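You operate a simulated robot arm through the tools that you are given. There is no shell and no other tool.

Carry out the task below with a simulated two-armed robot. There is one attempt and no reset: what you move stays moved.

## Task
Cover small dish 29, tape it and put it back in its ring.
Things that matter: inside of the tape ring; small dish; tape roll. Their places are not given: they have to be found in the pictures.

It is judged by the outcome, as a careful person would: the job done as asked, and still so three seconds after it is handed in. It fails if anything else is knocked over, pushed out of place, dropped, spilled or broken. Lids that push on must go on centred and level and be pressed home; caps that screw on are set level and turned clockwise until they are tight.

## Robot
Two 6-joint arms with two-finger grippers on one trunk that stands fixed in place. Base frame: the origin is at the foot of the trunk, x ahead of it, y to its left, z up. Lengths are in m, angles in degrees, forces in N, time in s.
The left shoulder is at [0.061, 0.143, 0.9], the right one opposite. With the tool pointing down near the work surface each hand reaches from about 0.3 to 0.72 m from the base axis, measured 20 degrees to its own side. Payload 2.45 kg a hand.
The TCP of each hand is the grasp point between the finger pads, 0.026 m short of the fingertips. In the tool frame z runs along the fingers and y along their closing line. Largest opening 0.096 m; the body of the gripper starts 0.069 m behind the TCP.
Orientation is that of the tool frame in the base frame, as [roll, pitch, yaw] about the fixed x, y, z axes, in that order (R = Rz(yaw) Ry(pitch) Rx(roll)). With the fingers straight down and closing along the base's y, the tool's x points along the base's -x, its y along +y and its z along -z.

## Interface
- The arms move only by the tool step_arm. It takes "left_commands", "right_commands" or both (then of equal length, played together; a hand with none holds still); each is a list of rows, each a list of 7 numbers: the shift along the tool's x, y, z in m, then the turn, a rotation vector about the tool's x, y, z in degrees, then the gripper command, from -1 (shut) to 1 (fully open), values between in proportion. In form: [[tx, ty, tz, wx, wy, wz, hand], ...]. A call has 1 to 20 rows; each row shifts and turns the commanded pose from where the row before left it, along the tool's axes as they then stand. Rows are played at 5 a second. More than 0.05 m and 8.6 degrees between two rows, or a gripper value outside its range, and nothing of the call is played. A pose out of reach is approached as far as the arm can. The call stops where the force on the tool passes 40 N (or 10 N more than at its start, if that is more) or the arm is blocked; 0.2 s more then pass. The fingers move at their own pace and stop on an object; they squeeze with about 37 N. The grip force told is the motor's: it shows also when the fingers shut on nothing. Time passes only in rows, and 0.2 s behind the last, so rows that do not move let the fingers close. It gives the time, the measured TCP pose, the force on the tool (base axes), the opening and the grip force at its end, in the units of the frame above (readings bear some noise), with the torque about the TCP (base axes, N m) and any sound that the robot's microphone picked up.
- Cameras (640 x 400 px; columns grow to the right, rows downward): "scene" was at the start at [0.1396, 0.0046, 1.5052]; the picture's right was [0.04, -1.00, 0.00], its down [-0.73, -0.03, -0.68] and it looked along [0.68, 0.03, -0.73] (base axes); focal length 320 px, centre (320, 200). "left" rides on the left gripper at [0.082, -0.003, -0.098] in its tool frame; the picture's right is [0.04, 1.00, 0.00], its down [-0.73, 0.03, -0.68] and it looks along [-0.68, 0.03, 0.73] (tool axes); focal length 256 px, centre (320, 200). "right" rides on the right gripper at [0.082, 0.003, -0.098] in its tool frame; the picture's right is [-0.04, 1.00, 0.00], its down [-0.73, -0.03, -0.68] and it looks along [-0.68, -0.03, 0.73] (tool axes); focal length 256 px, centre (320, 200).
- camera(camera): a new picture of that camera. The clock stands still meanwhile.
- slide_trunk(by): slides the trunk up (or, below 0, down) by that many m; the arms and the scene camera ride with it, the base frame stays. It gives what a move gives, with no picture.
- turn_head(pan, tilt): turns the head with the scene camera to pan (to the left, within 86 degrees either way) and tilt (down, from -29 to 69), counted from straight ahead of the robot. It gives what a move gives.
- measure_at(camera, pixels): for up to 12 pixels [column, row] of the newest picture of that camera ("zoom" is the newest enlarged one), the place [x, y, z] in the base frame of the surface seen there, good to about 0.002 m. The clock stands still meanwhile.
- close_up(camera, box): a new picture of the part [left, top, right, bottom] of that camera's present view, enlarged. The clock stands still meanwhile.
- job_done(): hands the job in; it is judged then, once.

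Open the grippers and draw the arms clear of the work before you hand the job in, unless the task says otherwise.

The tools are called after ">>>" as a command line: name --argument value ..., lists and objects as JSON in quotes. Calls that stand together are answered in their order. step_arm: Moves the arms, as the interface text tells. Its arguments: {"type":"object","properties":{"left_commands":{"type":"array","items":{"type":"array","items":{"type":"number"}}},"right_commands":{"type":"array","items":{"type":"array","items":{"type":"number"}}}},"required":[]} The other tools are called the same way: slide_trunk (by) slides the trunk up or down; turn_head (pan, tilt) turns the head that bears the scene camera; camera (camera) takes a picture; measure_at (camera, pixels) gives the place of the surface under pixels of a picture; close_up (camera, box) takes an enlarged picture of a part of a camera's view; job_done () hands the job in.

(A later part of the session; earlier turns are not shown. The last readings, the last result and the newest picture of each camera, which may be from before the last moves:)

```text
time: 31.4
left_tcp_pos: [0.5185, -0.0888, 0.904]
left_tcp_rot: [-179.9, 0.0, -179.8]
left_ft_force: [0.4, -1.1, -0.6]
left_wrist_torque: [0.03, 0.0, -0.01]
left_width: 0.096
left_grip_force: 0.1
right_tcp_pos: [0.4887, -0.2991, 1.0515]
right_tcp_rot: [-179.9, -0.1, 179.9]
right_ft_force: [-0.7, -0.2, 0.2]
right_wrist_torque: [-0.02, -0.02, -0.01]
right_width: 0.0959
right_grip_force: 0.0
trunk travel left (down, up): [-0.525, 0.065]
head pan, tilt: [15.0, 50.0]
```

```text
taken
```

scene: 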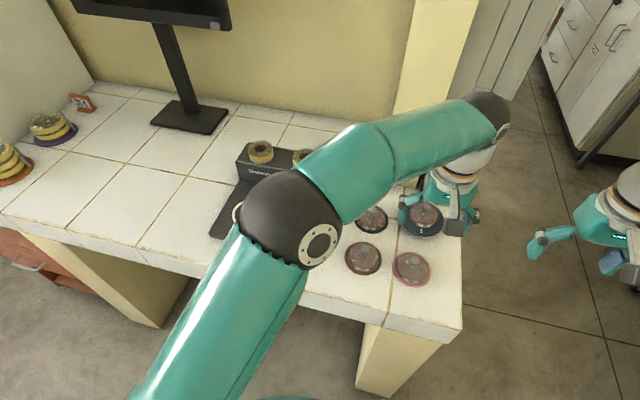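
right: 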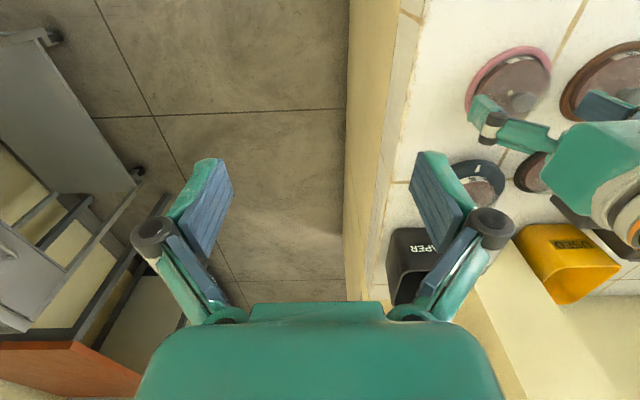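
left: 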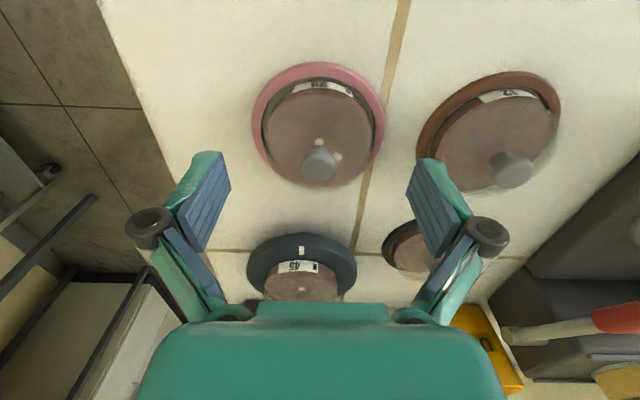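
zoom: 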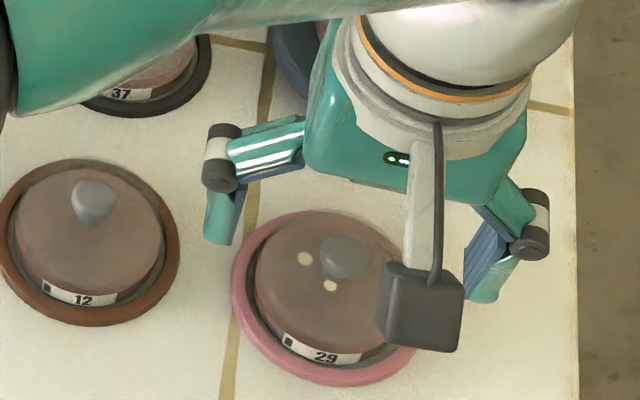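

Fingers straddle the dish; dish 12 is clear of the +y finger. I go down the last 2.2 cm and close gently on the dish wall.

>>> step_arm --left_commands '[[0, 0, 0.012, 0, 0, 0, 1], [0, 0, 0.01, 0, 0, 0, 1], [0, 0, 0, 0, 0, 0, 1]]'

>>> camera --camera "left"

>>> close_up --camera "scene" --box '[370, 220, 450, 290]'

>>> close_up --camera "right" --box '[450, 30, 580, 160]'

```text
time: 32.2
left_tcp_pos: [0.5208, -0.0886, 0.8811]
left_tcp_rot: [-180.0, 0.1, -179.9]
left_ft_force: [0.2, -0.1, 0.7]
left_wrist_torque: [-0.03, 0.01, -0.02]
left_width: 0.0958
left_grip_force: 0.2
right_tcp_pos: [0.4884, -0.2999, 1.0511]
right_tcp_rot: [-180.0, 0.1, 179.9]
right_ft_force: [-0.3, 0.1, -0.3]
right_wrist_torque: [-0.02, 0.01, -0.02]
right_width: 0.0959
right_grip_force: 0.0
trunk travel left (down, up): [-0.525, 0.065]
head pan, tilt: [15.0, 50.0]
```

```text
taken
```

left: 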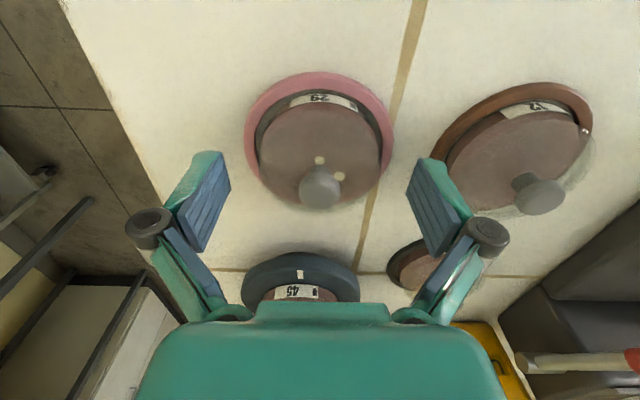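

```text
5.71 times, centred on (410, 255) of scene
```

zoom: 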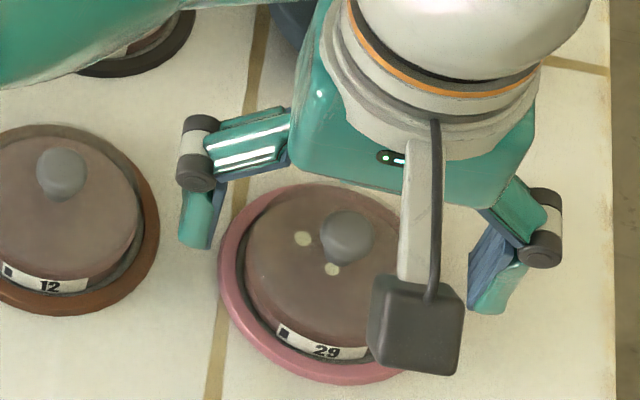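

```text
3.08 times, centred on (515, 95) of right
```

zoom: 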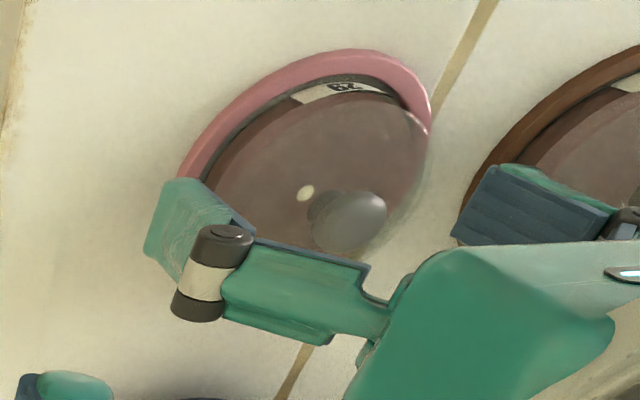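

The dish is between the open fingers with the knob at (318,190). I close on it.

>>> step_arm --left_commands '[[0, 0, 0, 0, 0, 0, 0.5], [0, 0, 0, 0, 0, 0, 0.3], [0, 0, 0, 0, 0, 0, 0.2], [0, 0, 0, 0, 0, 0, 0.2]]'

>>> camera --camera "left"

>>> close_up --camera "right" --box '[450, 30, 580, 160]'

```text
time: 33.2
left_tcp_pos: [0.5209, -0.09, 0.8819]
left_tcp_rot: [180.0, 0.1, -179.8]
left_ft_force: [0.4, 0.9, 0.9]
left_wrist_torque: [-0.04, 0.03, -0.01]
left_width: 0.0668
left_grip_force: 36.4
right_tcp_pos: [0.4876, -0.2992, 1.052]
right_tcp_rot: [180.0, 0.0, -180.0]
right_ft_force: [0.1, 0.3, 0.2]
right_wrist_torque: [-0.06, -0.01, 0.03]
right_width: 0.0962
right_grip_force: 0.0
trunk travel left (down, up): [-0.525, 0.065]
head pan, tilt: [15.0, 50.0]
```

```text
taken
```

left: 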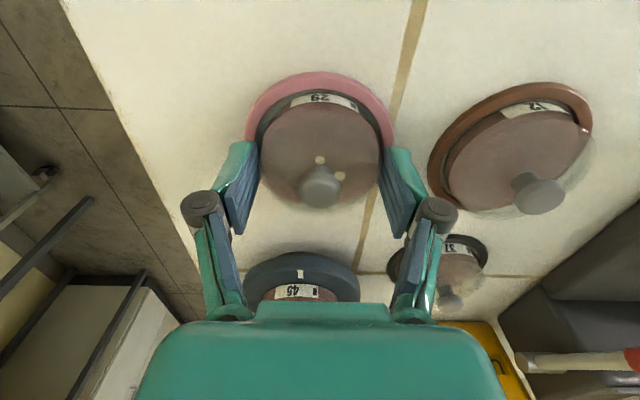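

```text
3.08 times, centred on (515, 95) of right
```

zoom: 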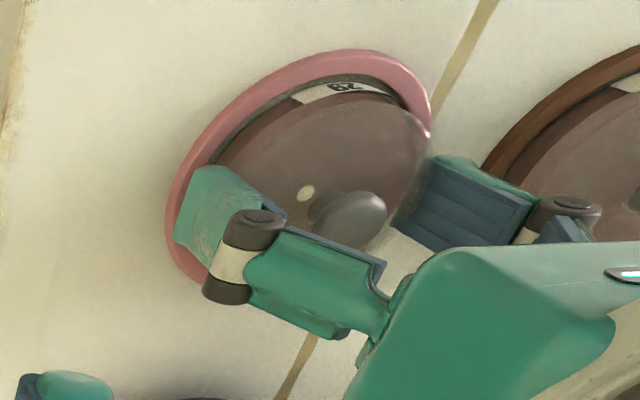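

Gripped at 66.8 mm with 36 N. I lift 2.5 cm slowly and check that the ring stays down and the dish is level.

>>> step_arm --left_commands '[[0, 0, -0.006, 0, 0, 0, 0.2], [0, 0, -0.009, 0, 0, 0, 0.2], [0, 0, -0.01, 0, 0, 0, 0.2], [0, 0, 0, 0, 0, 0, 0.2]]'

>>> camera --camera "left"

>>> close_up --camera "right" --box '[450, 30, 580, 160]'

>>> close_up --camera "scene" --box '[370, 220, 450, 290]'

```text
time: 34.2
left_tcp_pos: [0.5205, -0.0903, 0.9077]
left_tcp_rot: [180.0, 0.0, -179.8]
left_ft_force: [-0.3, 1.0, -1.8]
left_wrist_torque: [-0.03, 0.0, -0.01]
left_width: 0.0666
left_grip_force: 36.8
right_tcp_pos: [0.4888, -0.2995, 1.0503]
right_tcp_rot: [-179.9, -0.1, 180.0]
right_ft_force: [-0.3, -0.5, -0.6]
right_wrist_torque: [-0.01, 0.0, -0.03]
right_width: 0.0959
right_grip_force: 0.0
trunk travel left (down, up): [-0.525, 0.065]
head pan, tilt: [15.0, 50.0]
```

```text
taken
```

left: 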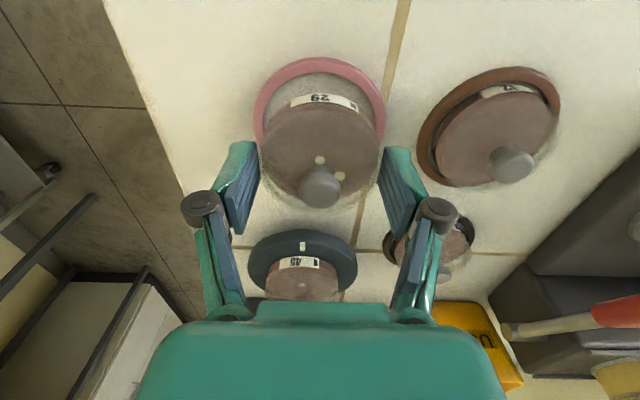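

```text
3.08 times, centred on (515, 95) of right
```

zoom: 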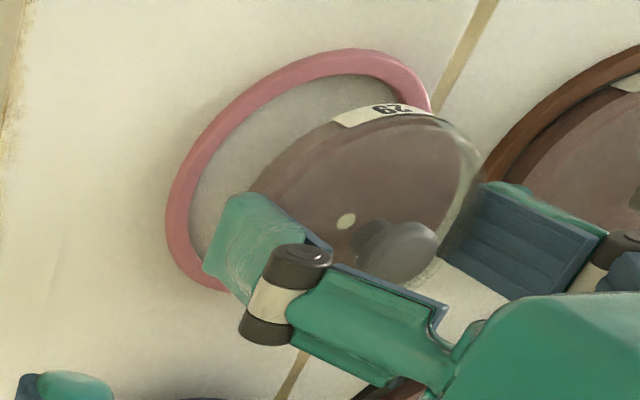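

```text
5.71 times, centred on (410, 255) of scene
```

zoom: 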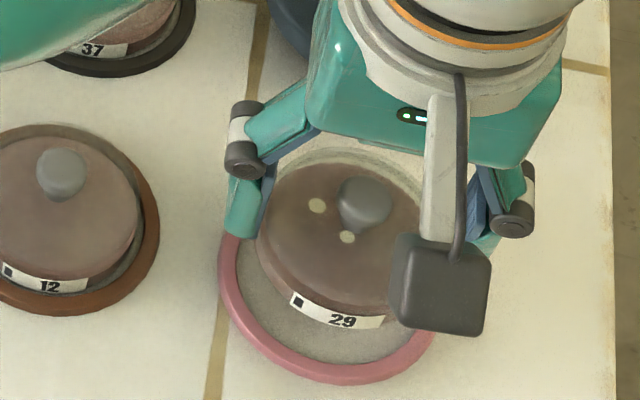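

Dish 29 with its lid is up, and the pink ring stayed put. I raise it to z≈1.04 and carry it across to above the white ring on the taper.

>>> step_arm --left_commands '[[0, 0, -0.033, 0, 0, 0, 0.2], [0, 0, -0.033, 0, 0, 0, 0.2], [0, 0, -0.033, 0, 0, 0, 0.2], [0, 0, -0.033, 0, 0, 0, 0.2], [-0.003, 0.0336, 0, 0, 0, 0, 0.2], [-0.003, 0.0336, 0, 0, 0, 0, 0.2], [-0.003, 0.0336, 0, 0, 0, 0, 0.2], [-0.003, 0.0336, 0, 0, 0, 0, 0.2], [-0.003, 0.0336, 0, 0, 0, 0, 0.2], [-0.003, 0.0336, 0, 0, 0, 0, 0.2], [-0.003, 0.0336, 0, 0, 0, 0, 0.2], [-0.003, 0.0336, 0, 0, 0, 0, 0.2], [-0.003, 0.0336, 0, 0, 0, 0, 0.2], [-0.003, 0.0336, 0, 0, 0, 0, 0.2], [-0.003, 0.0336, 0, 0, 0, 0, 0.2], [-0.003, 0.0336, 0, 0, 0, 0, 0.2], [0, 0, 0, 0, 0, 0, 0.2]]'

>>> camera --camera "left"

>>> camera --camera "scene"

```text
time: 37.8
left_tcp_pos: [0.5553, 0.3158, 1.0385]
left_tcp_rot: [179.9, 0.1, -179.8]
left_ft_force: [1.1, -0.4, -0.7]
left_wrist_torque: [0.0, 0.01, 0.01]
left_width: 0.0671
left_grip_force: 36.7
right_tcp_pos: [0.4877, -0.2997, 1.0506]
right_tcp_rot: [180.0, 0.0, 180.0]
right_ft_force: [0.2, -0.7, -1.3]
right_wrist_torque: [0.0, 0.05, -0.03]
right_width: 0.0958
right_grip_force: 0.0
trunk travel left (down, up): [-0.525, 0.065]
head pan, tilt: [15.0, 50.0]
```

```text
taken
```

left: 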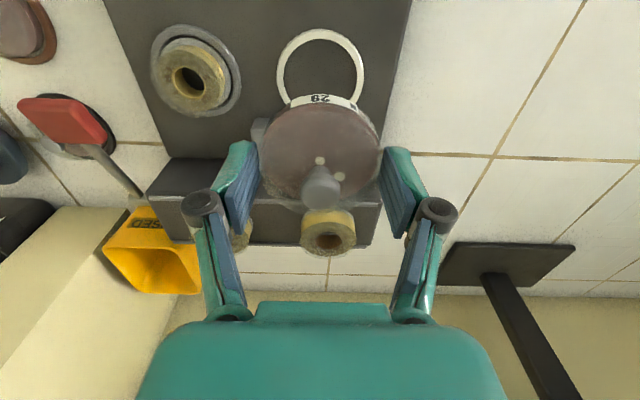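

```text
taken
```

scene: 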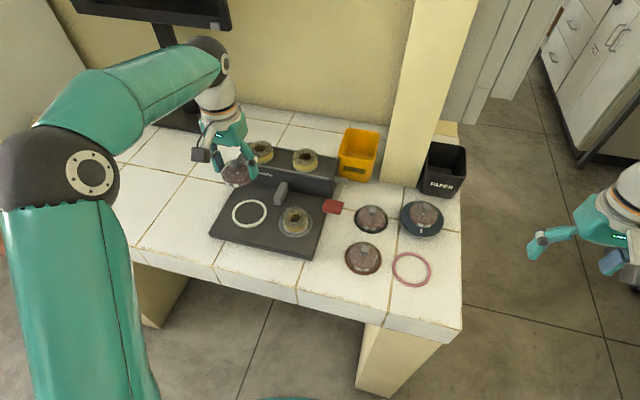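

Both the white ring (250,213 in scene) and the empty pink ring (411,268) are unobstructed. I measure both rings in zooms.

>>> close_up --camera "scene" --box '[222, 188, 278, 238]'

>>> close_up --camera "left" --box '[265, 20, 375, 110]'

>>> close_up --camera "scene" --box '[385, 248, 440, 292]'

```text
8.00 times, centred on (250, 213) of scene
```

zoom: 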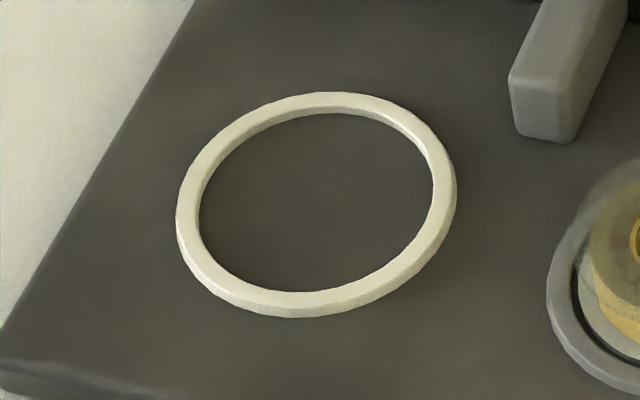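

```text
4.44 times, centred on (320, 65) of left
```

zoom: 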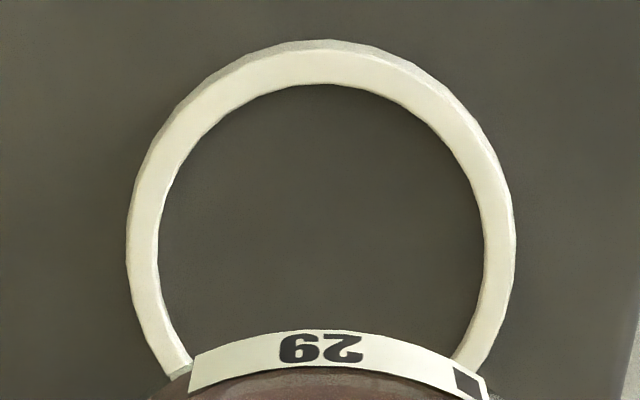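

```text
9.09 times, centred on (412, 270) of scene
```

zoom: 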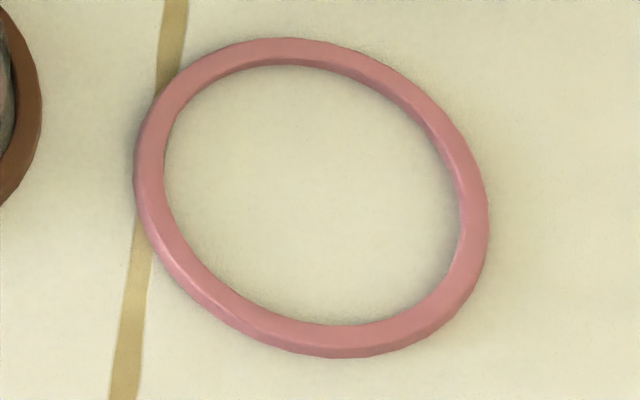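

I sample points along the mid-line of the pink ring first.

>>> measure_at --camera "zoom" --pixels '[[149, 185], [474, 210], [282, 50], [330, 340], [190, 90], [430, 130], [185, 270], [440, 290], [380, 80], [235, 315], [311, 197], [300, 200]]'

>>> close_up --camera "left" --box '[265, 20, 375, 110]'

>>> measure_at --camera "zoom" --pixels '[[146, 240], [498, 240], [165, 160], [480, 160], [200, 110], [445, 110], [260, 72], [390, 72], [325, 62], [155, 320], [490, 310], [325, 220]]'

>>> close_up --camera "scene" --box '[222, 188, 278, 238]'

>>> measure_at --camera "zoom" --pixels '[[188, 205], [446, 195], [332, 103], [290, 300], [230, 135], [410, 130], [215, 270], [405, 265], [316, 204], [310, 210], [250, 120], [390, 110]]'

```text
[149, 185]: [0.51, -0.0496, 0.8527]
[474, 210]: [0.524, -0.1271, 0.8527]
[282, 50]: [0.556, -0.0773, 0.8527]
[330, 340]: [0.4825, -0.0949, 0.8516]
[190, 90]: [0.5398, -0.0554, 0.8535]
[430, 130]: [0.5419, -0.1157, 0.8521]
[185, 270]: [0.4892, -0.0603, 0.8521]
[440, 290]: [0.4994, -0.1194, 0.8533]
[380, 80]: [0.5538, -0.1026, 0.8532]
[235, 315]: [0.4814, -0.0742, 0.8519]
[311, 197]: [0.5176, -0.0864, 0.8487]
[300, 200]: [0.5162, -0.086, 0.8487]
```

```text
4.44 times, centred on (320, 65) of left
```

zoom: 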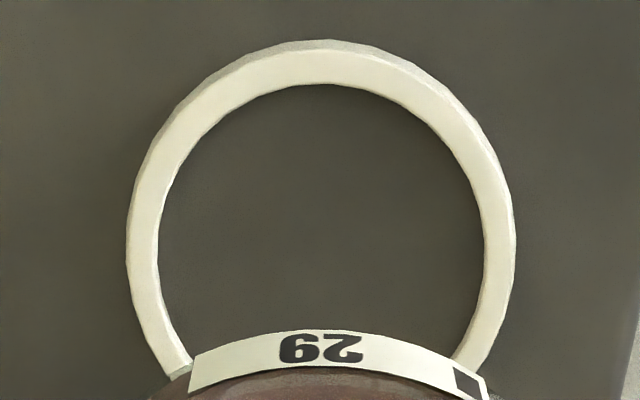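

```text
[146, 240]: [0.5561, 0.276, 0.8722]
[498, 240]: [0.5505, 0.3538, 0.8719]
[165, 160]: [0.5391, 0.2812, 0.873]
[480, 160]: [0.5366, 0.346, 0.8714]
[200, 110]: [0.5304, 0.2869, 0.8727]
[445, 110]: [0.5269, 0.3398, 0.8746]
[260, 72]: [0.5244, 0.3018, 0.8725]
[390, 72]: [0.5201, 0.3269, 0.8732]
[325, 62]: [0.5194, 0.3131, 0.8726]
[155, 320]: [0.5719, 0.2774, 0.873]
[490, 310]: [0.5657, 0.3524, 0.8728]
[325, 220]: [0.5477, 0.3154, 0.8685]
```

```text
8.00 times, centred on (250, 213) of scene
```

zoom: 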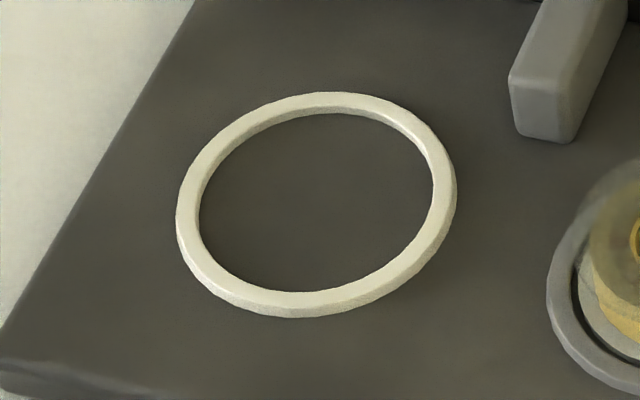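

```text
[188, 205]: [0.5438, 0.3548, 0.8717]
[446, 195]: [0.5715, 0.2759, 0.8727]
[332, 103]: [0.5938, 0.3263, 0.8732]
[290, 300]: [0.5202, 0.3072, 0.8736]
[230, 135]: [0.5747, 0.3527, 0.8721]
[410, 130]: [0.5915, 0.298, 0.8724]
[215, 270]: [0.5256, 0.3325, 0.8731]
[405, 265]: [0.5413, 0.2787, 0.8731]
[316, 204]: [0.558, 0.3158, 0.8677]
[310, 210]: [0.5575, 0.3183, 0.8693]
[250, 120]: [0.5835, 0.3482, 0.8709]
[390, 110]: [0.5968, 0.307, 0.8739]
```

White ring centre ≈ (0.558, 0.315), inner diameter about 71 mm against the 67 mm dish, so I need about 1 mm accuracy. I lower to about z 0.935 and check alignment visually.

>>> step_arm --left_commands '[[-0.003, 0.001, 0.03, 0, 0, 0, 0.2], [0, 0, 0.035, 0, 0, 0, 0.2], [0, 0, 0.035, 0, 0, 0, 0.2], [0, 0, 0, 0, 0, 0, 0.2]]'

>>> camera --camera "left"

>>> close_up --camera "left" --box '[240, 40, 400, 160]'

>>> close_up --camera "scene" --box '[205, 160, 305, 240]'

```text
time: 38.8
left_tcp_pos: [0.5577, 0.3174, 0.9402]
left_tcp_rot: [-180.0, 0.2, -179.9]
left_ft_force: [-0.2, 0.8, 0.0]
left_wrist_torque: [0.0, -0.03, -0.02]
left_width: 0.0669
left_grip_force: 37.6
right_tcp_pos: [0.4885, -0.2989, 1.0504]
right_tcp_rot: [-180.0, 0.0, 180.0]
right_ft_force: [0.2, -0.6, 0.4]
right_wrist_torque: [0.03, 0.0, 0.02]
right_width: 0.096
right_grip_force: 0.1
trunk travel left (down, up): [-0.525, 0.065]
head pan, tilt: [15.0, 50.0]
```

```text
taken
```

left: 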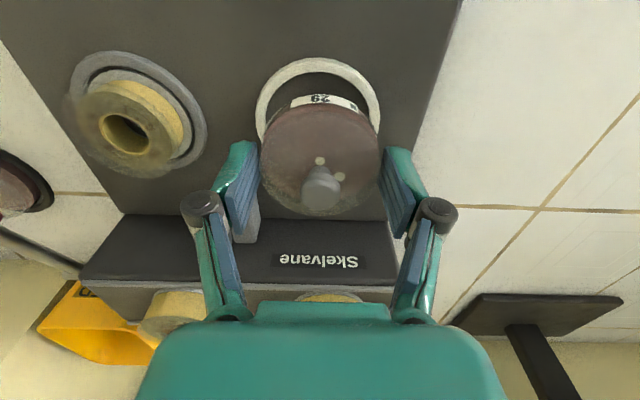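

```text
3.33 times, centred on (320, 100) of left
```

zoom: 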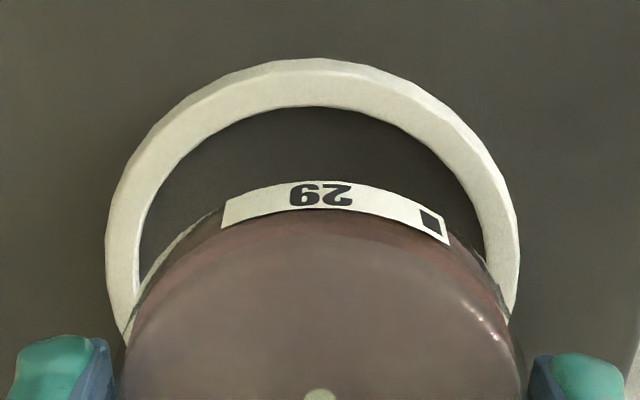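

```text
5.00 times, centred on (255, 200) of scene
```

zoom: 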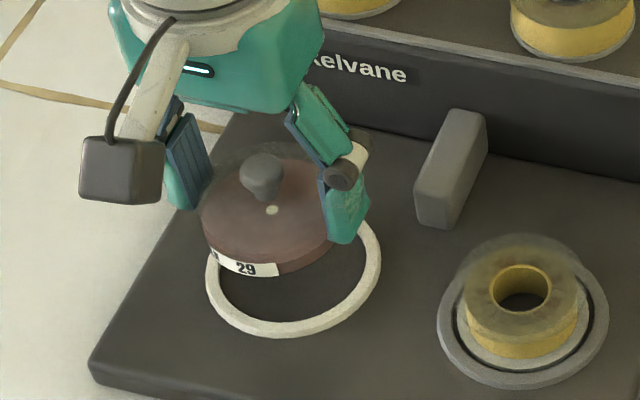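

The ring's centre appears about 1.8 mm to -y and 1.4 mm to +x of the dish. I correct, lower to just above the ring and look again.

>>> step_arm --left_commands '[[-0.0014, -0.0018, 0.01, 0, 0, 0, 0.2], [0, 0, 0.01, 0, 0, 0, 0.2], [0, 0, 0.008, 0, 0, 0, 0.2], [0, 0, 0, 0, 0, 0, 0.2]]'

>>> close_up --camera "left" --box '[240, 60, 400, 160]'

>>> close_up --camera "scene" --box '[215, 175, 285, 240]'

```text
time: 39.8
left_tcp_pos: [0.5586, 0.3134, 0.9098]
left_tcp_rot: [179.9, -0.1, -179.8]
left_ft_force: [0.3, 0.0, -2.8]
left_wrist_torque: [0.03, -0.02, -0.04]
left_width: 0.067
left_grip_force: 37.2
right_tcp_pos: [0.4896, -0.2989, 1.0515]
right_tcp_rot: [-180.0, 0.0, -180.0]
right_ft_force: [0.2, 0.1, -0.1]
right_wrist_torque: [-0.01, 0.0, -0.03]
right_width: 0.0962
right_grip_force: 0.0
trunk travel left (down, up): [-0.525, 0.065]
head pan, tilt: [15.0, 50.0]
```

```text
4.00 times, centred on (320, 110) of left
```

zoom: 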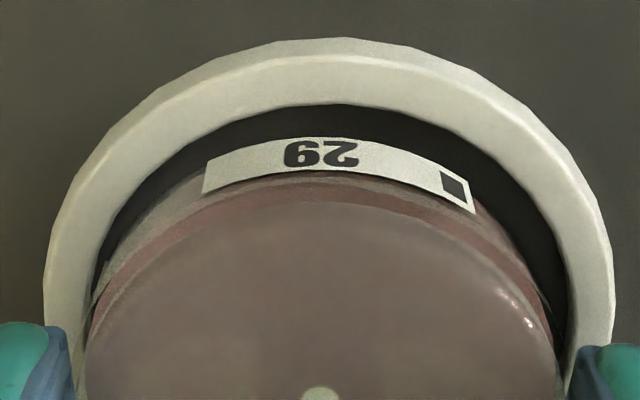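

```text
6.15 times, centred on (250, 208) of scene
```

zoom: 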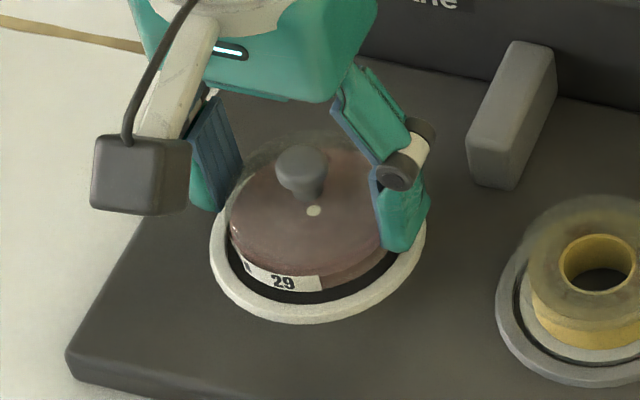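

Now the dish sits about 1.1 mm too far to -y within the ring (gap at right, 548–567). I correct this and lower in small steps into the ring.

>>> step_arm --left_commands '[[0, 0.0011, 0, 0, 0, 0, 0.2], [0, 0, 0.002, 0, 0, 0, 0.2], [0, 0, 0.002, 0, 0, 0, 0.2], [0, 0, 0.0015, 0, 0, 0, 0.2], [0, 0, 0, 0, 0, 0, 0.2]]'

>>> close_up --camera "left" --box '[240, 70, 400, 170]'

>>> close_up --camera "scene" --box '[215, 175, 285, 240]'

```text
time: 41.0
left_tcp_pos: [0.5585, 0.315, 0.9045]
left_tcp_rot: [-179.9, 0.0, -179.7]
left_ft_force: [0.2, -0.2, -4.1]
left_wrist_torque: [0.03, -0.01, 0.01]
left_width: 0.0663
left_grip_force: 37.1
right_tcp_pos: [0.4887, -0.299, 1.0496]
right_tcp_rot: [179.9, -0.1, -179.9]
right_ft_force: [0.7, 0.6, -1.0]
right_wrist_torque: [0.0, -0.03, -0.03]
right_width: 0.0961
right_grip_force: 0.1
trunk travel left (down, up): [-0.525, 0.065]
head pan, tilt: [15.0, 50.0]
```

```text
4.00 times, centred on (320, 120) of left
```

zoom: 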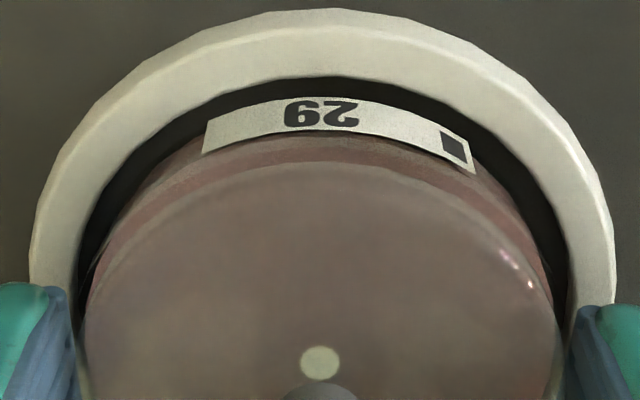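

```text
6.15 times, centred on (250, 208) of scene
```

zoom: 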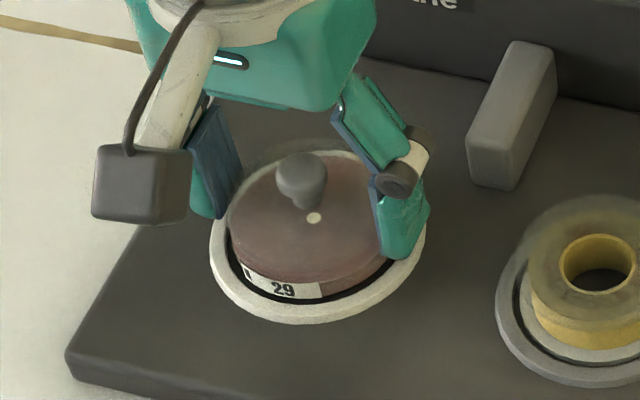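

The dish is now entering the ring with even gaps on both sides. I lower the last few millimetres until it touches the plate.

>>> step_arm --left_commands '[[0, 0, 0.0015, 0, 0, 0, 0.2], [0, 0, 0.0015, 0, 0, 0, 0.2], [0, 0, 0.001, 0, 0, 0, 0.2], [0, 0, 0, 0, 0, 0, 0.2]]'

>>> close_up --camera "scene" --box '[215, 175, 285, 240]'

>>> close_up --camera "left" --box '[240, 70, 400, 170]'

```text
time: 42.0
left_tcp_pos: [0.5593, 0.3149, 0.9019]
left_tcp_rot: [-180.0, 0.0, -179.8]
left_ft_force: [1.0, 0.1, 3.6]
left_wrist_torque: [-0.08, 0.07, 0.08]
left_width: 0.0668
left_grip_force: 37.3
right_tcp_pos: [0.4879, -0.3006, 1.0507]
right_tcp_rot: [179.9, 0.1, 180.0]
right_ft_force: [-0.2, -0.7, 0.9]
right_wrist_torque: [-0.02, 0.03, -0.02]
right_width: 0.0958
right_grip_force: 0.1
trunk travel left (down, up): [-0.525, 0.065]
head pan, tilt: [15.0, 50.0]
```

```text
6.15 times, centred on (250, 208) of scene
```

zoom: 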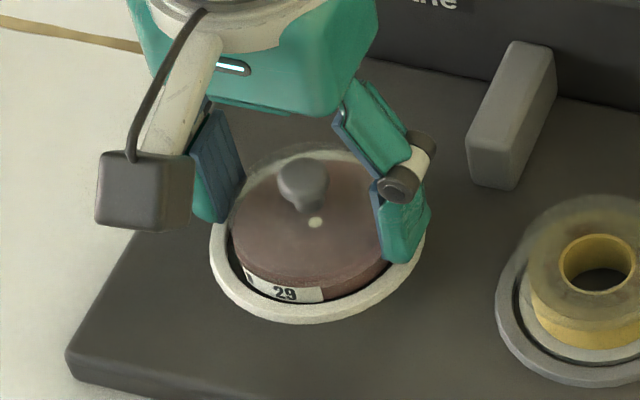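

```text
4.00 times, centred on (320, 120) of left
```

zoom: 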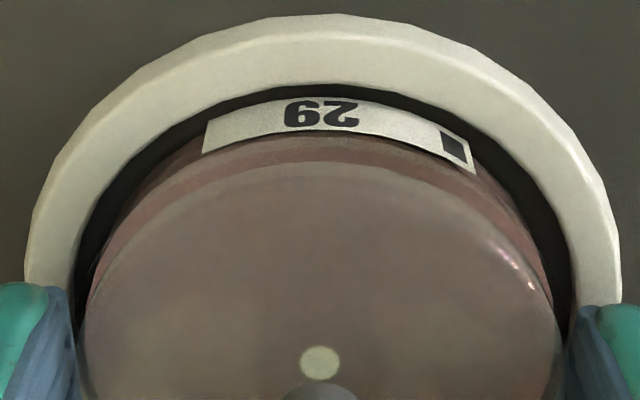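

Contact is felt (about +5 N change), so the dish is standing in the ring. I open the fingers and raise the left hand straight up.

>>> step_arm --left_commands '[[0, 0, 0, 0, 0, 0, 0.5], [0, 0, 0, 0, 0, 0, 1], [0, 0, 0, 0, 0, 0, 1], [0, 0, -0.02, 0, 0, 0, 1], [0, 0, -0.03, 0, 0, 0, 1], [0, 0, -0.04, 0, 0, 0, 1], [0.02, 0, -0.04, 0, 0, 0, 1], [0.04, 0, -0.02, 0, 0, 0, 1], [0.04, 0, 0, 0, 0, 0, 1]]'

>>> camera --camera "left"

>>> close_up --camera "scene" --box '[215, 150, 345, 250]'

```text
time: 44.0
left_tcp_pos: [0.4551, 0.3158, 1.0524]
left_tcp_rot: [-180.0, 0.1, -179.9]
left_ft_force: [-0.7, 0.1, 0.3]
left_wrist_torque: [-0.01, -0.01, 0.0]
left_width: 0.0959
left_grip_force: 0.2
right_tcp_pos: [0.488, -0.3002, 1.0509]
right_tcp_rot: [179.9, 0.0, 180.0]
right_ft_force: [-0.4, 0.1, -0.1]
right_wrist_torque: [-0.05, -0.04, 0.01]
right_width: 0.0962
right_grip_force: 0.1
trunk travel left (down, up): [-0.525, 0.065]
head pan, tilt: [15.0, 50.0]
```

```text
taken
```

left: 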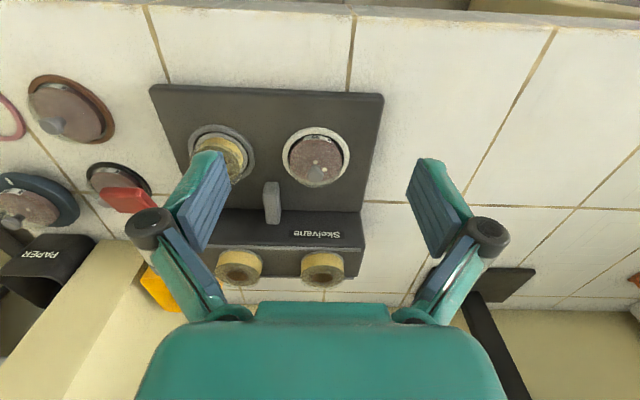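

```text
4.00 times, centred on (280, 200) of scene
```

zoom: 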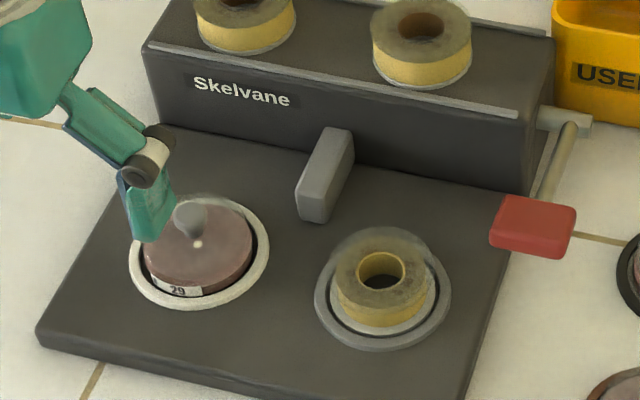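

Dish 29 stands well in the white ring with its lid on. Next I measure the red lever handle at (332,207) to plan a press with the right hand's closed fingers.

>>> close_up --camera "scene" --box '[305, 170, 375, 220]'

>>> measure_at --camera "zoom" --pixels '[[210, 310], [240, 300], [270, 310], [220, 330], [250, 330], [310, 315], [180, 290], [290, 230], [330, 160], [360, 130], [300, 290], [250, 290]]'

```text
8.00 times, centred on (340, 195) of scene
```

zoom: 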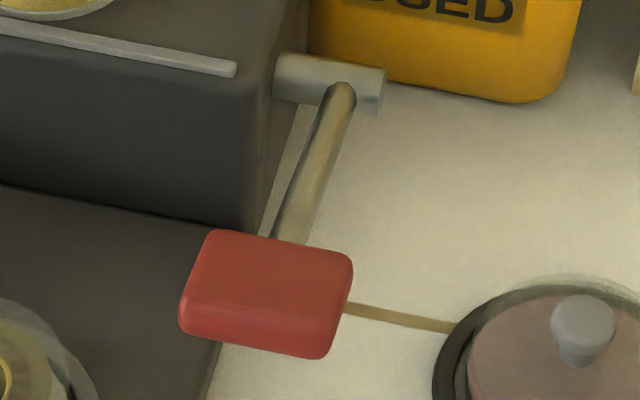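

```text
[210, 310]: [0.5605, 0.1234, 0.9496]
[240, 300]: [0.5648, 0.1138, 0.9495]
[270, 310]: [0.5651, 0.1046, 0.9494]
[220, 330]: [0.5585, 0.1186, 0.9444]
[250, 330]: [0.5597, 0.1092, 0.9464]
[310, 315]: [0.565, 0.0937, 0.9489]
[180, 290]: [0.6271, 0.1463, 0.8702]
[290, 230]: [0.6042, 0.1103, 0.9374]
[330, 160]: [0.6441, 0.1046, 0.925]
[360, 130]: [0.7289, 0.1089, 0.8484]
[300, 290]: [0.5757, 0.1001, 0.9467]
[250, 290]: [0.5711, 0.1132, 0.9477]
```

Handle top is around (0.573, 0.109, 0.947). I bring the right hand, fingers shut, above it at z≈1.05, then lower to just above the handle.

>>> step_arm --right_commands '[[-0.00835, 0.04075, 0, 0, 0, 0, -1], [-0.00835, 0.04075, 0, 0, 0, 0, -1], [-0.00835, 0.04075, 0, 0, 0, 0, -1], [-0.00835, 0.04075, 0, 0, 0, 0, -1], [-0.00835, 0.04075, 0, 0, 0, 0, -1], [-0.00835, 0.04075, 0, 0, 0, 0, -1], [-0.00835, 0.04075, 0, 0, 0, 0, -1], [-0.00835, 0.04075, 0, 0, 0, 0, -1], [-0.00835, 0.04075, 0, 0, 0, 0, -1], [-0.00835, 0.04075, 0, 0, 0, 0, -1], [0, 0, 0.03, 0, 0, 0, -1], [0, 0, 0.03, 0, 0, 0, -1], [0, 0, 0, 0, 0, 0, -1]]'

>>> camera --camera "right"

>>> close_up --camera "scene" --box '[270, 130, 390, 230]'

>>> camera --camera "left"

```text
time: 46.8
left_tcp_pos: [0.4563, 0.317, 1.0511]
left_tcp_rot: [-180.0, 0.1, -179.9]
left_ft_force: [0.2, 0.0, 0.1]
left_wrist_torque: [-0.03, 0.01, 0.0]
left_width: 0.0961
left_grip_force: 0.1
right_tcp_pos: [0.5653, 0.0956, 0.9867]
right_tcp_rot: [-180.0, -0.1, -180.0]
right_ft_force: [0.4, 0.5, 0.6]
right_wrist_torque: [0.02, -0.03, 0.02]
right_width: 0.0
right_grip_force: 28.6
right hand out of reach, approached as far as the arm can: row 10
trunk travel left (down, up): [-0.525, 0.065]
head pan, tilt: [15.0, 50.0]
```

```text
taken
```

right: 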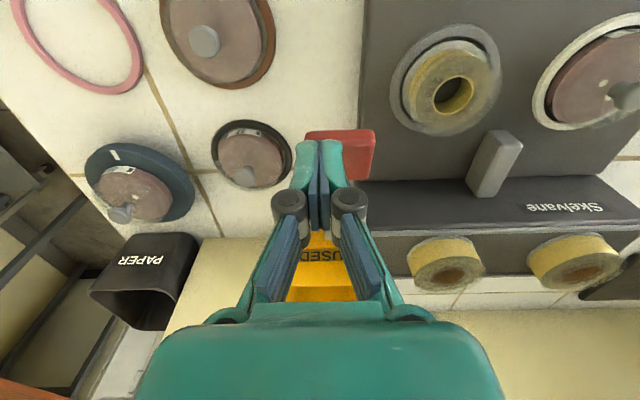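

```text
4.00 times, centred on (330, 180) of scene
```

zoom: 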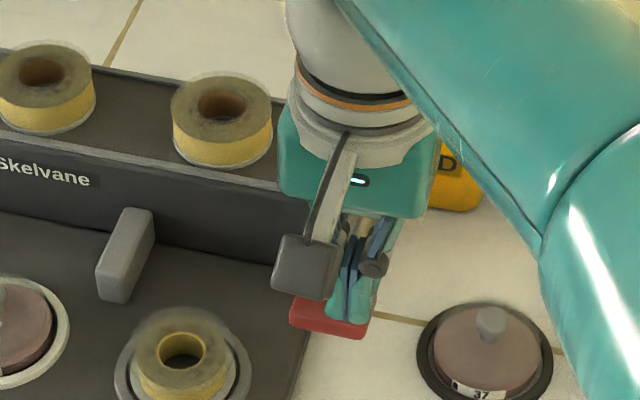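

```text
taken
```

left: 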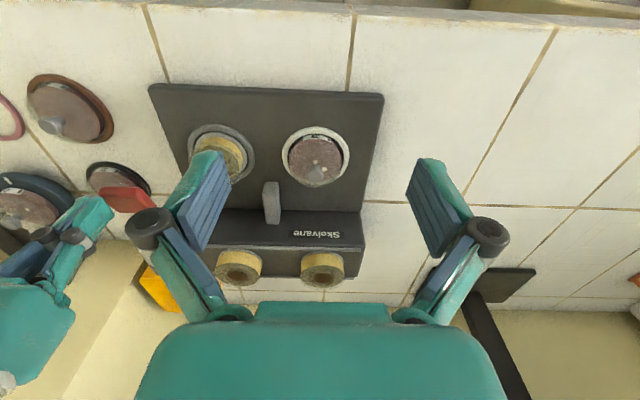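

The right arm can't quite reach over the handle (stopped at y≈0.096), while the left arm reaches it easily. I withdraw the right hand and will press with the left instead.

>>> step_arm --right_commands '[[0, 0, -0.03, 0, 0, 0, -1], [0, 0, -0.03, 0, 0, 0, -1], [0.008, -0.04, 0, 0, 0, 0, -1], [0.008, -0.04, 0, 0, 0, 0, -1], [0.008, -0.04, 0, 0, 0, 0, -1], [0.008, -0.04, 0, 0, 0, 0, -1], [0.008, -0.04, 0, 0, 0, 0, -1], [0.008, -0.04, 0, 0, 0, 0, -1], [0.008, -0.04, 0, 0, 0, 0, -1], [0.008, -0.04, 0, 0, 0, 0, -1], [0.008, -0.04, 0, 0, 0, 0, -1]]'

>>> step_arm --left_commands '[[-0.0145, -0.026, 0, 0, 0, 0, -1], [-0.0145, -0.026, 0, 0, 0, 0, -1], [-0.0145, -0.026, 0, 0, 0, 0, -1], [-0.0145, -0.026, 0, 0, 0, 0, -1], [-0.0145, -0.026, 0, 0, 0, 0, -1], [-0.0145, -0.026, 0, 0, 0, 0, -1], [-0.0145, -0.026, 0, 0, 0, 0, -1], [-0.0145, -0.026, 0, 0, 0, 0, -1], [0, 0, 0.03, 0, 0, 0, -1], [0, 0, 0.03, 0, 0, 0, -1], [0, 0, 0, 0, 0, 0, -1]]'

>>> camera --camera "left"

>>> close_up --camera "scene" --box '[270, 130, 390, 230]'

```text
time: 49.2
left_tcp_pos: [0.4564, 0.3157, 1.0515]
left_tcp_rot: [-180.0, 0.1, -179.8]
left_ft_force: [-0.4, 0.1, -0.7]
left_wrist_torque: [-0.02, -0.01, 0.0]
left_width: 0.096
left_grip_force: 0.1
right_tcp_pos: [0.4937, -0.2656, 1.0468]
right_tcp_rot: [-180.0, 0.0, -180.0]
right_ft_force: [-0.5, -0.3, 0.6]
right_wrist_torque: [0.01, 0.0, -0.02]
right_width: 0.0
right_grip_force: 28.4
trunk travel left (down, up): [-0.525, 0.065]
head pan, tilt: [15.0, 50.0]
```

```text
time: 51.6
left_tcp_pos: [0.5754, 0.1066, 0.9915]
left_tcp_rot: [-180.0, 0.0, -179.9]
left_ft_force: [-0.5, 0.2, 0.3]
left_wrist_torque: [0.04, 0.0, 0.0]
left_width: 0.0
left_grip_force: 28.6
right_tcp_pos: [0.4934, -0.2633, 1.0465]
right_tcp_rot: [-180.0, -0.1, 180.0]
right_ft_force: [1.3, -0.4, 0.0]
right_wrist_torque: [0.02, -0.01, -0.03]
right_width: 0.0
right_grip_force: 28.5
trunk travel left (down, up): [-0.525, 0.065]
head pan, tilt: [15.0, 50.0]
```

```text
taken
```

left: 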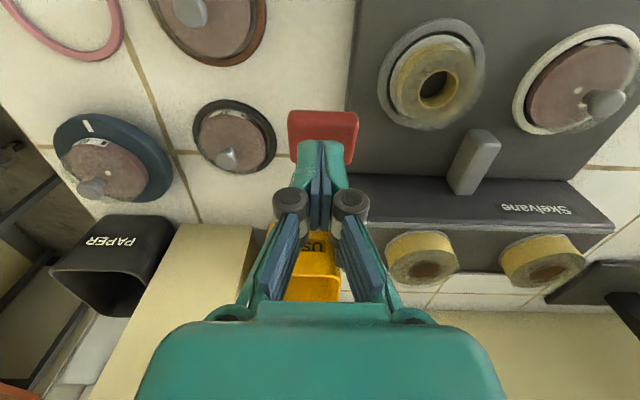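

```text
4.00 times, centred on (330, 180) of scene
```

zoom: 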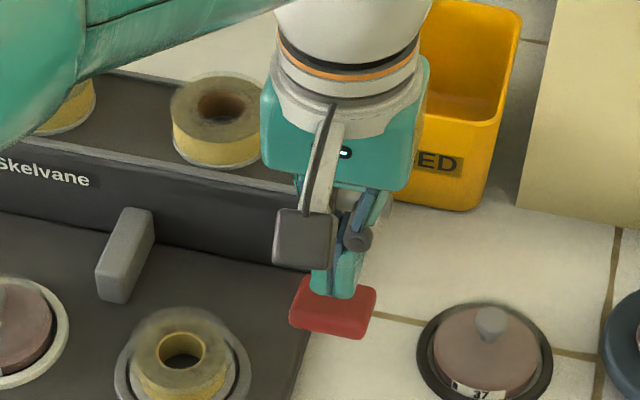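

The left fingertips are over the red handle. I shift 4 mm back toward its middle and press down in 5 mm steps.

>>> step_arm --left_commands '[[0.004, 0.001, 0.01, 0, 0, 0, -1], [0, 0, 0.005, 0, 0, 0, -1], [0, 0, 0.005, 0, 0, 0, -1], [0, 0, 0.005, 0, 0, 0, -1], [0, 0, 0.005, 0, 0, 0, -1]]'

>>> close_up --camera "scene" --box '[215, 150, 365, 250]'

```text
time: 52.8
left_tcp_pos: [0.5732, 0.1075, 0.961]
left_tcp_rot: [-179.9, 0.0, -179.8]
left_ft_force: [-0.1, 0.1, 1.1]
left_wrist_torque: [0.0, 0.04, -0.01]
left_width: 0.0062
left_grip_force: 28.6
right_tcp_pos: [0.4944, -0.2641, 1.0467]
right_tcp_rot: [180.0, 0.0, -180.0]
right_ft_force: [-1.1, 0.1, 0.1]
right_wrist_torque: [0.0, -0.02, 0.01]
right_width: 0.0
right_grip_force: 28.1
trunk travel left (down, up): [-0.525, 0.065]
head pan, tilt: [15.0, 50.0]
```

```text
4.00 times, centred on (290, 200) of scene
```

zoom: 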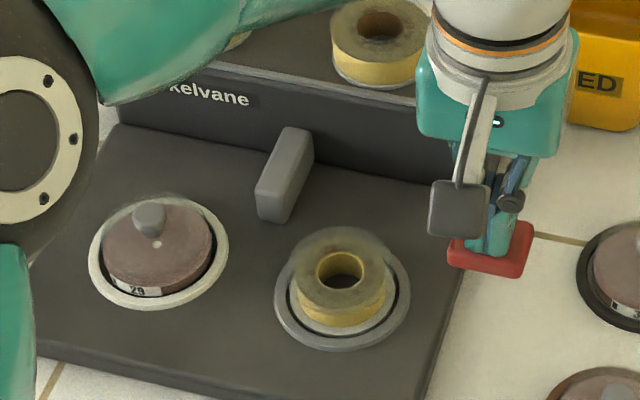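

The lever moves with little force, but the fingers show 6 mm opening. I look closely at the contact before pressing on.

>>> close_up --camera "scene" --box '[315, 180, 355, 225]'

>>> close_up --camera "left" --box '[260, 90, 390, 220]'

```text
8.89 times, centred on (335, 202) of scene
```

zoom: 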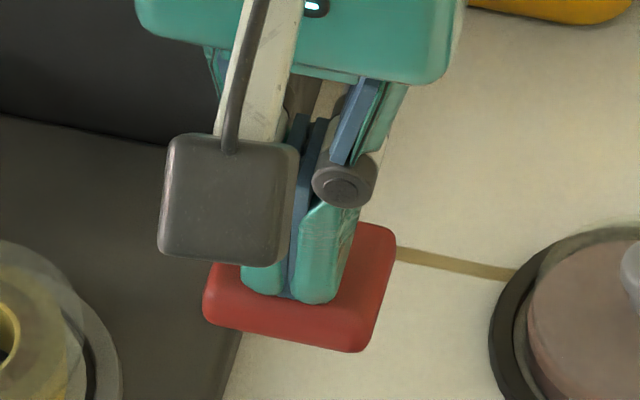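

```text
3.08 times, centred on (325, 155) of left
```

zoom: 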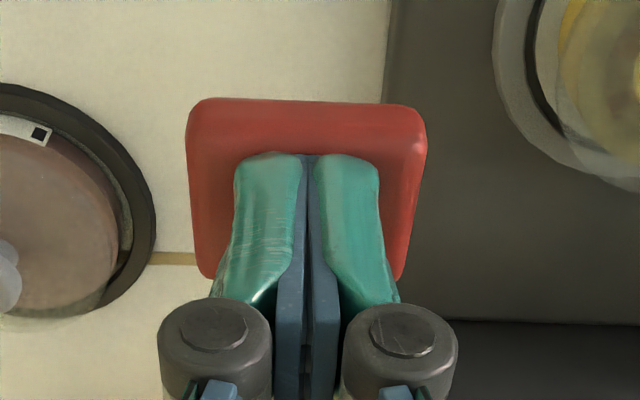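

The fingertips rest on the middle of the handle as wanted. I continue to press down.

>>> step_arm --left_commands '[[0, 0, 0.005, 0, 0, 0, -1], [0, 0, 0.005, 0, 0, 0, -1], [0, 0, 0.005, 0, 0, 0, -1], [0, 0, 0.005, 0, 0, 0, -1], [0, 0, 0, 0, 0, 0, -1]]'

>>> close_up --camera "scene" --box '[215, 150, 365, 250]'

```text
time: 54.0
left_tcp_pos: [0.572, 0.1061, 0.9419]
left_tcp_rot: [179.9, 0.1, -179.8]
left_ft_force: [-0.7, 2.0, 3.2]
left_wrist_torque: [0.03, -0.03, 0.0]
left_width: 0.0062
left_grip_force: 27.6
right_tcp_pos: [0.4947, -0.2642, 1.0481]
right_tcp_rot: [180.0, 0.0, 180.0]
right_ft_force: [0.2, 0.1, -0.3]
right_wrist_torque: [0.04, -0.02, 0.02]
right_width: 0.0001
right_grip_force: 28.4
trunk travel left (down, up): [-0.525, 0.065]
head pan, tilt: [15.0, 50.0]
```

```text
4.00 times, centred on (290, 200) of scene
```

zoom: 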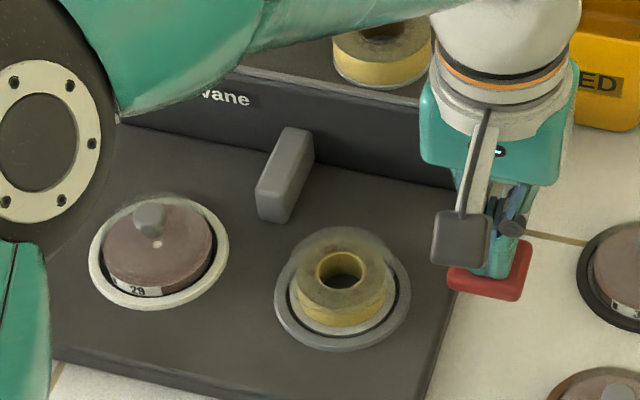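

The lever follows with about 3 N, nothing else has moved yet. I keep pressing.

>>> step_arm --left_commands '[[0, 0, 0.005, 0, 0, 0, -1], [0, 0, 0.005, 0, 0, 0, -1], [0, 0, 0.005, 0, 0, 0, -1], [0, 0, 0.005, 0, 0, 0, -1], [0, 0, 0, 0, 0, 0, -1]]'

>>> close_up --camera "scene" --box '[215, 150, 365, 250]'

```text
time: 54.9
left_tcp_pos: [0.5744, 0.107, 0.9354]
left_tcp_rot: [-179.8, 0.9, -179.8]
left_ft_force: [-12.2, 0.8, 20.3]
left_wrist_torque: [0.08, -0.01, 0.07]
left_width: 0.0061
left_grip_force: 28.6
right_tcp_pos: [0.4905, -0.2647, 1.0488]
right_tcp_rot: [180.0, 0.1, 180.0]
right_ft_force: [-0.1, 0.1, 0.5]
right_wrist_torque: [-0.02, 0.01, -0.02]
right_width: 0.0
right_grip_force: 28.8
trunk travel left (down, up): [-0.525, 0.065]
head pan, tilt: [15.0, 50.0]
stopped in row 4 (left hand): the force on the tool passed its limit at 44 N (the readings are from after the stop); the commanded pose is now the measured one
```

```text
4.00 times, centred on (290, 200) of scene
```

zoom: 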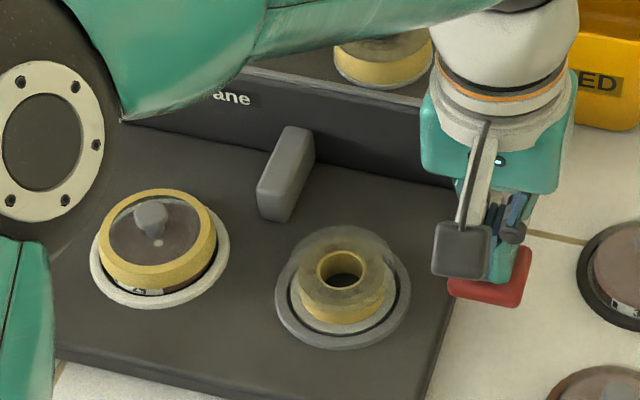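

A yellow tape band now encircles dish 29 at (160,240) of the zoom, and the lever is at its stop. I relieve the press and raise the left hand, then inspect the dish and lever.

>>> step_arm --left_commands '[[0, 0, -0.005, 0, 0, 0, -1], [0, 0, -0.01, 0, 0, 0, -1], [0, 0, -0.01, 0, 0, 0, -1], [0, 0, -0.02, 0, 0, 0, -1], [0, 0, -0.02, 0, 0, 0, -1], [0, 0, -0.03, 0, 0, 0, -1], [0, 0, 0, 0, 0, 0, -1]]'

>>> close_up --camera "scene" --box '[215, 150, 365, 250]'

>>> close_up --camera "scene" --box '[225, 185, 285, 235]'

>>> camera --camera "left"

```text
time: 56.5
left_tcp_pos: [0.5744, 0.1076, 1.026]
left_tcp_rot: [-179.9, 0.6, -179.9]
left_ft_force: [-0.4, -0.5, -0.3]
left_wrist_torque: [0.0, 0.05, -0.02]
left_width: 0.0
left_grip_force: 28.2
right_tcp_pos: [0.4946, -0.2636, 1.047]
right_tcp_rot: [-180.0, -0.1, 180.0]
right_ft_force: [-0.9, 0.2, 0.2]
right_wrist_torque: [-0.01, 0.01, 0.0]
right_width: 0.0
right_grip_force: 28.1
trunk travel left (down, up): [-0.525, 0.065]
head pan, tilt: [15.0, 50.0]
```

```text
4.00 times, centred on (290, 200) of scene
```

zoom: 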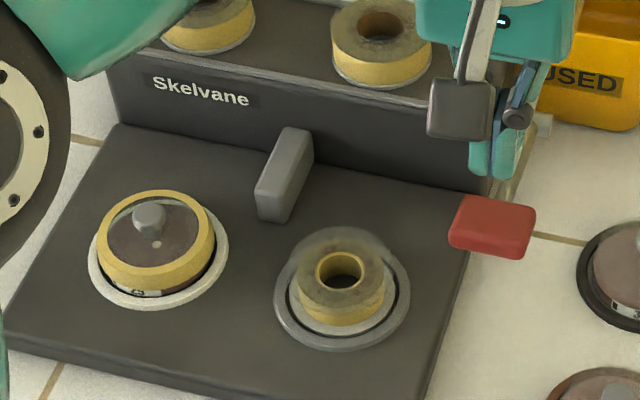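

```text
8.00 times, centred on (255, 210) of scene
```

zoom: 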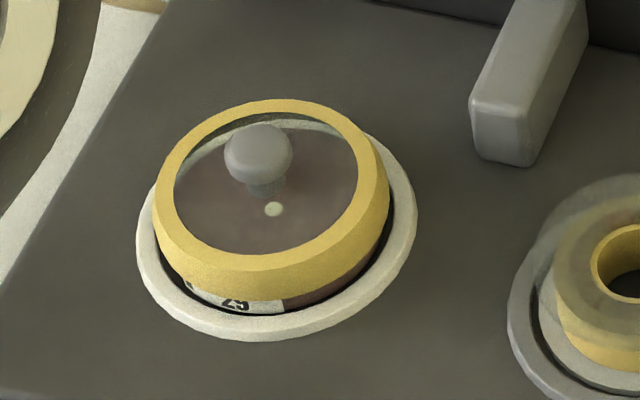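

```text
taken
```

left: 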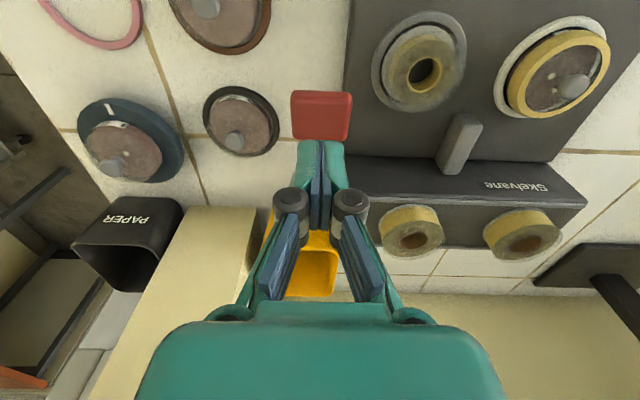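

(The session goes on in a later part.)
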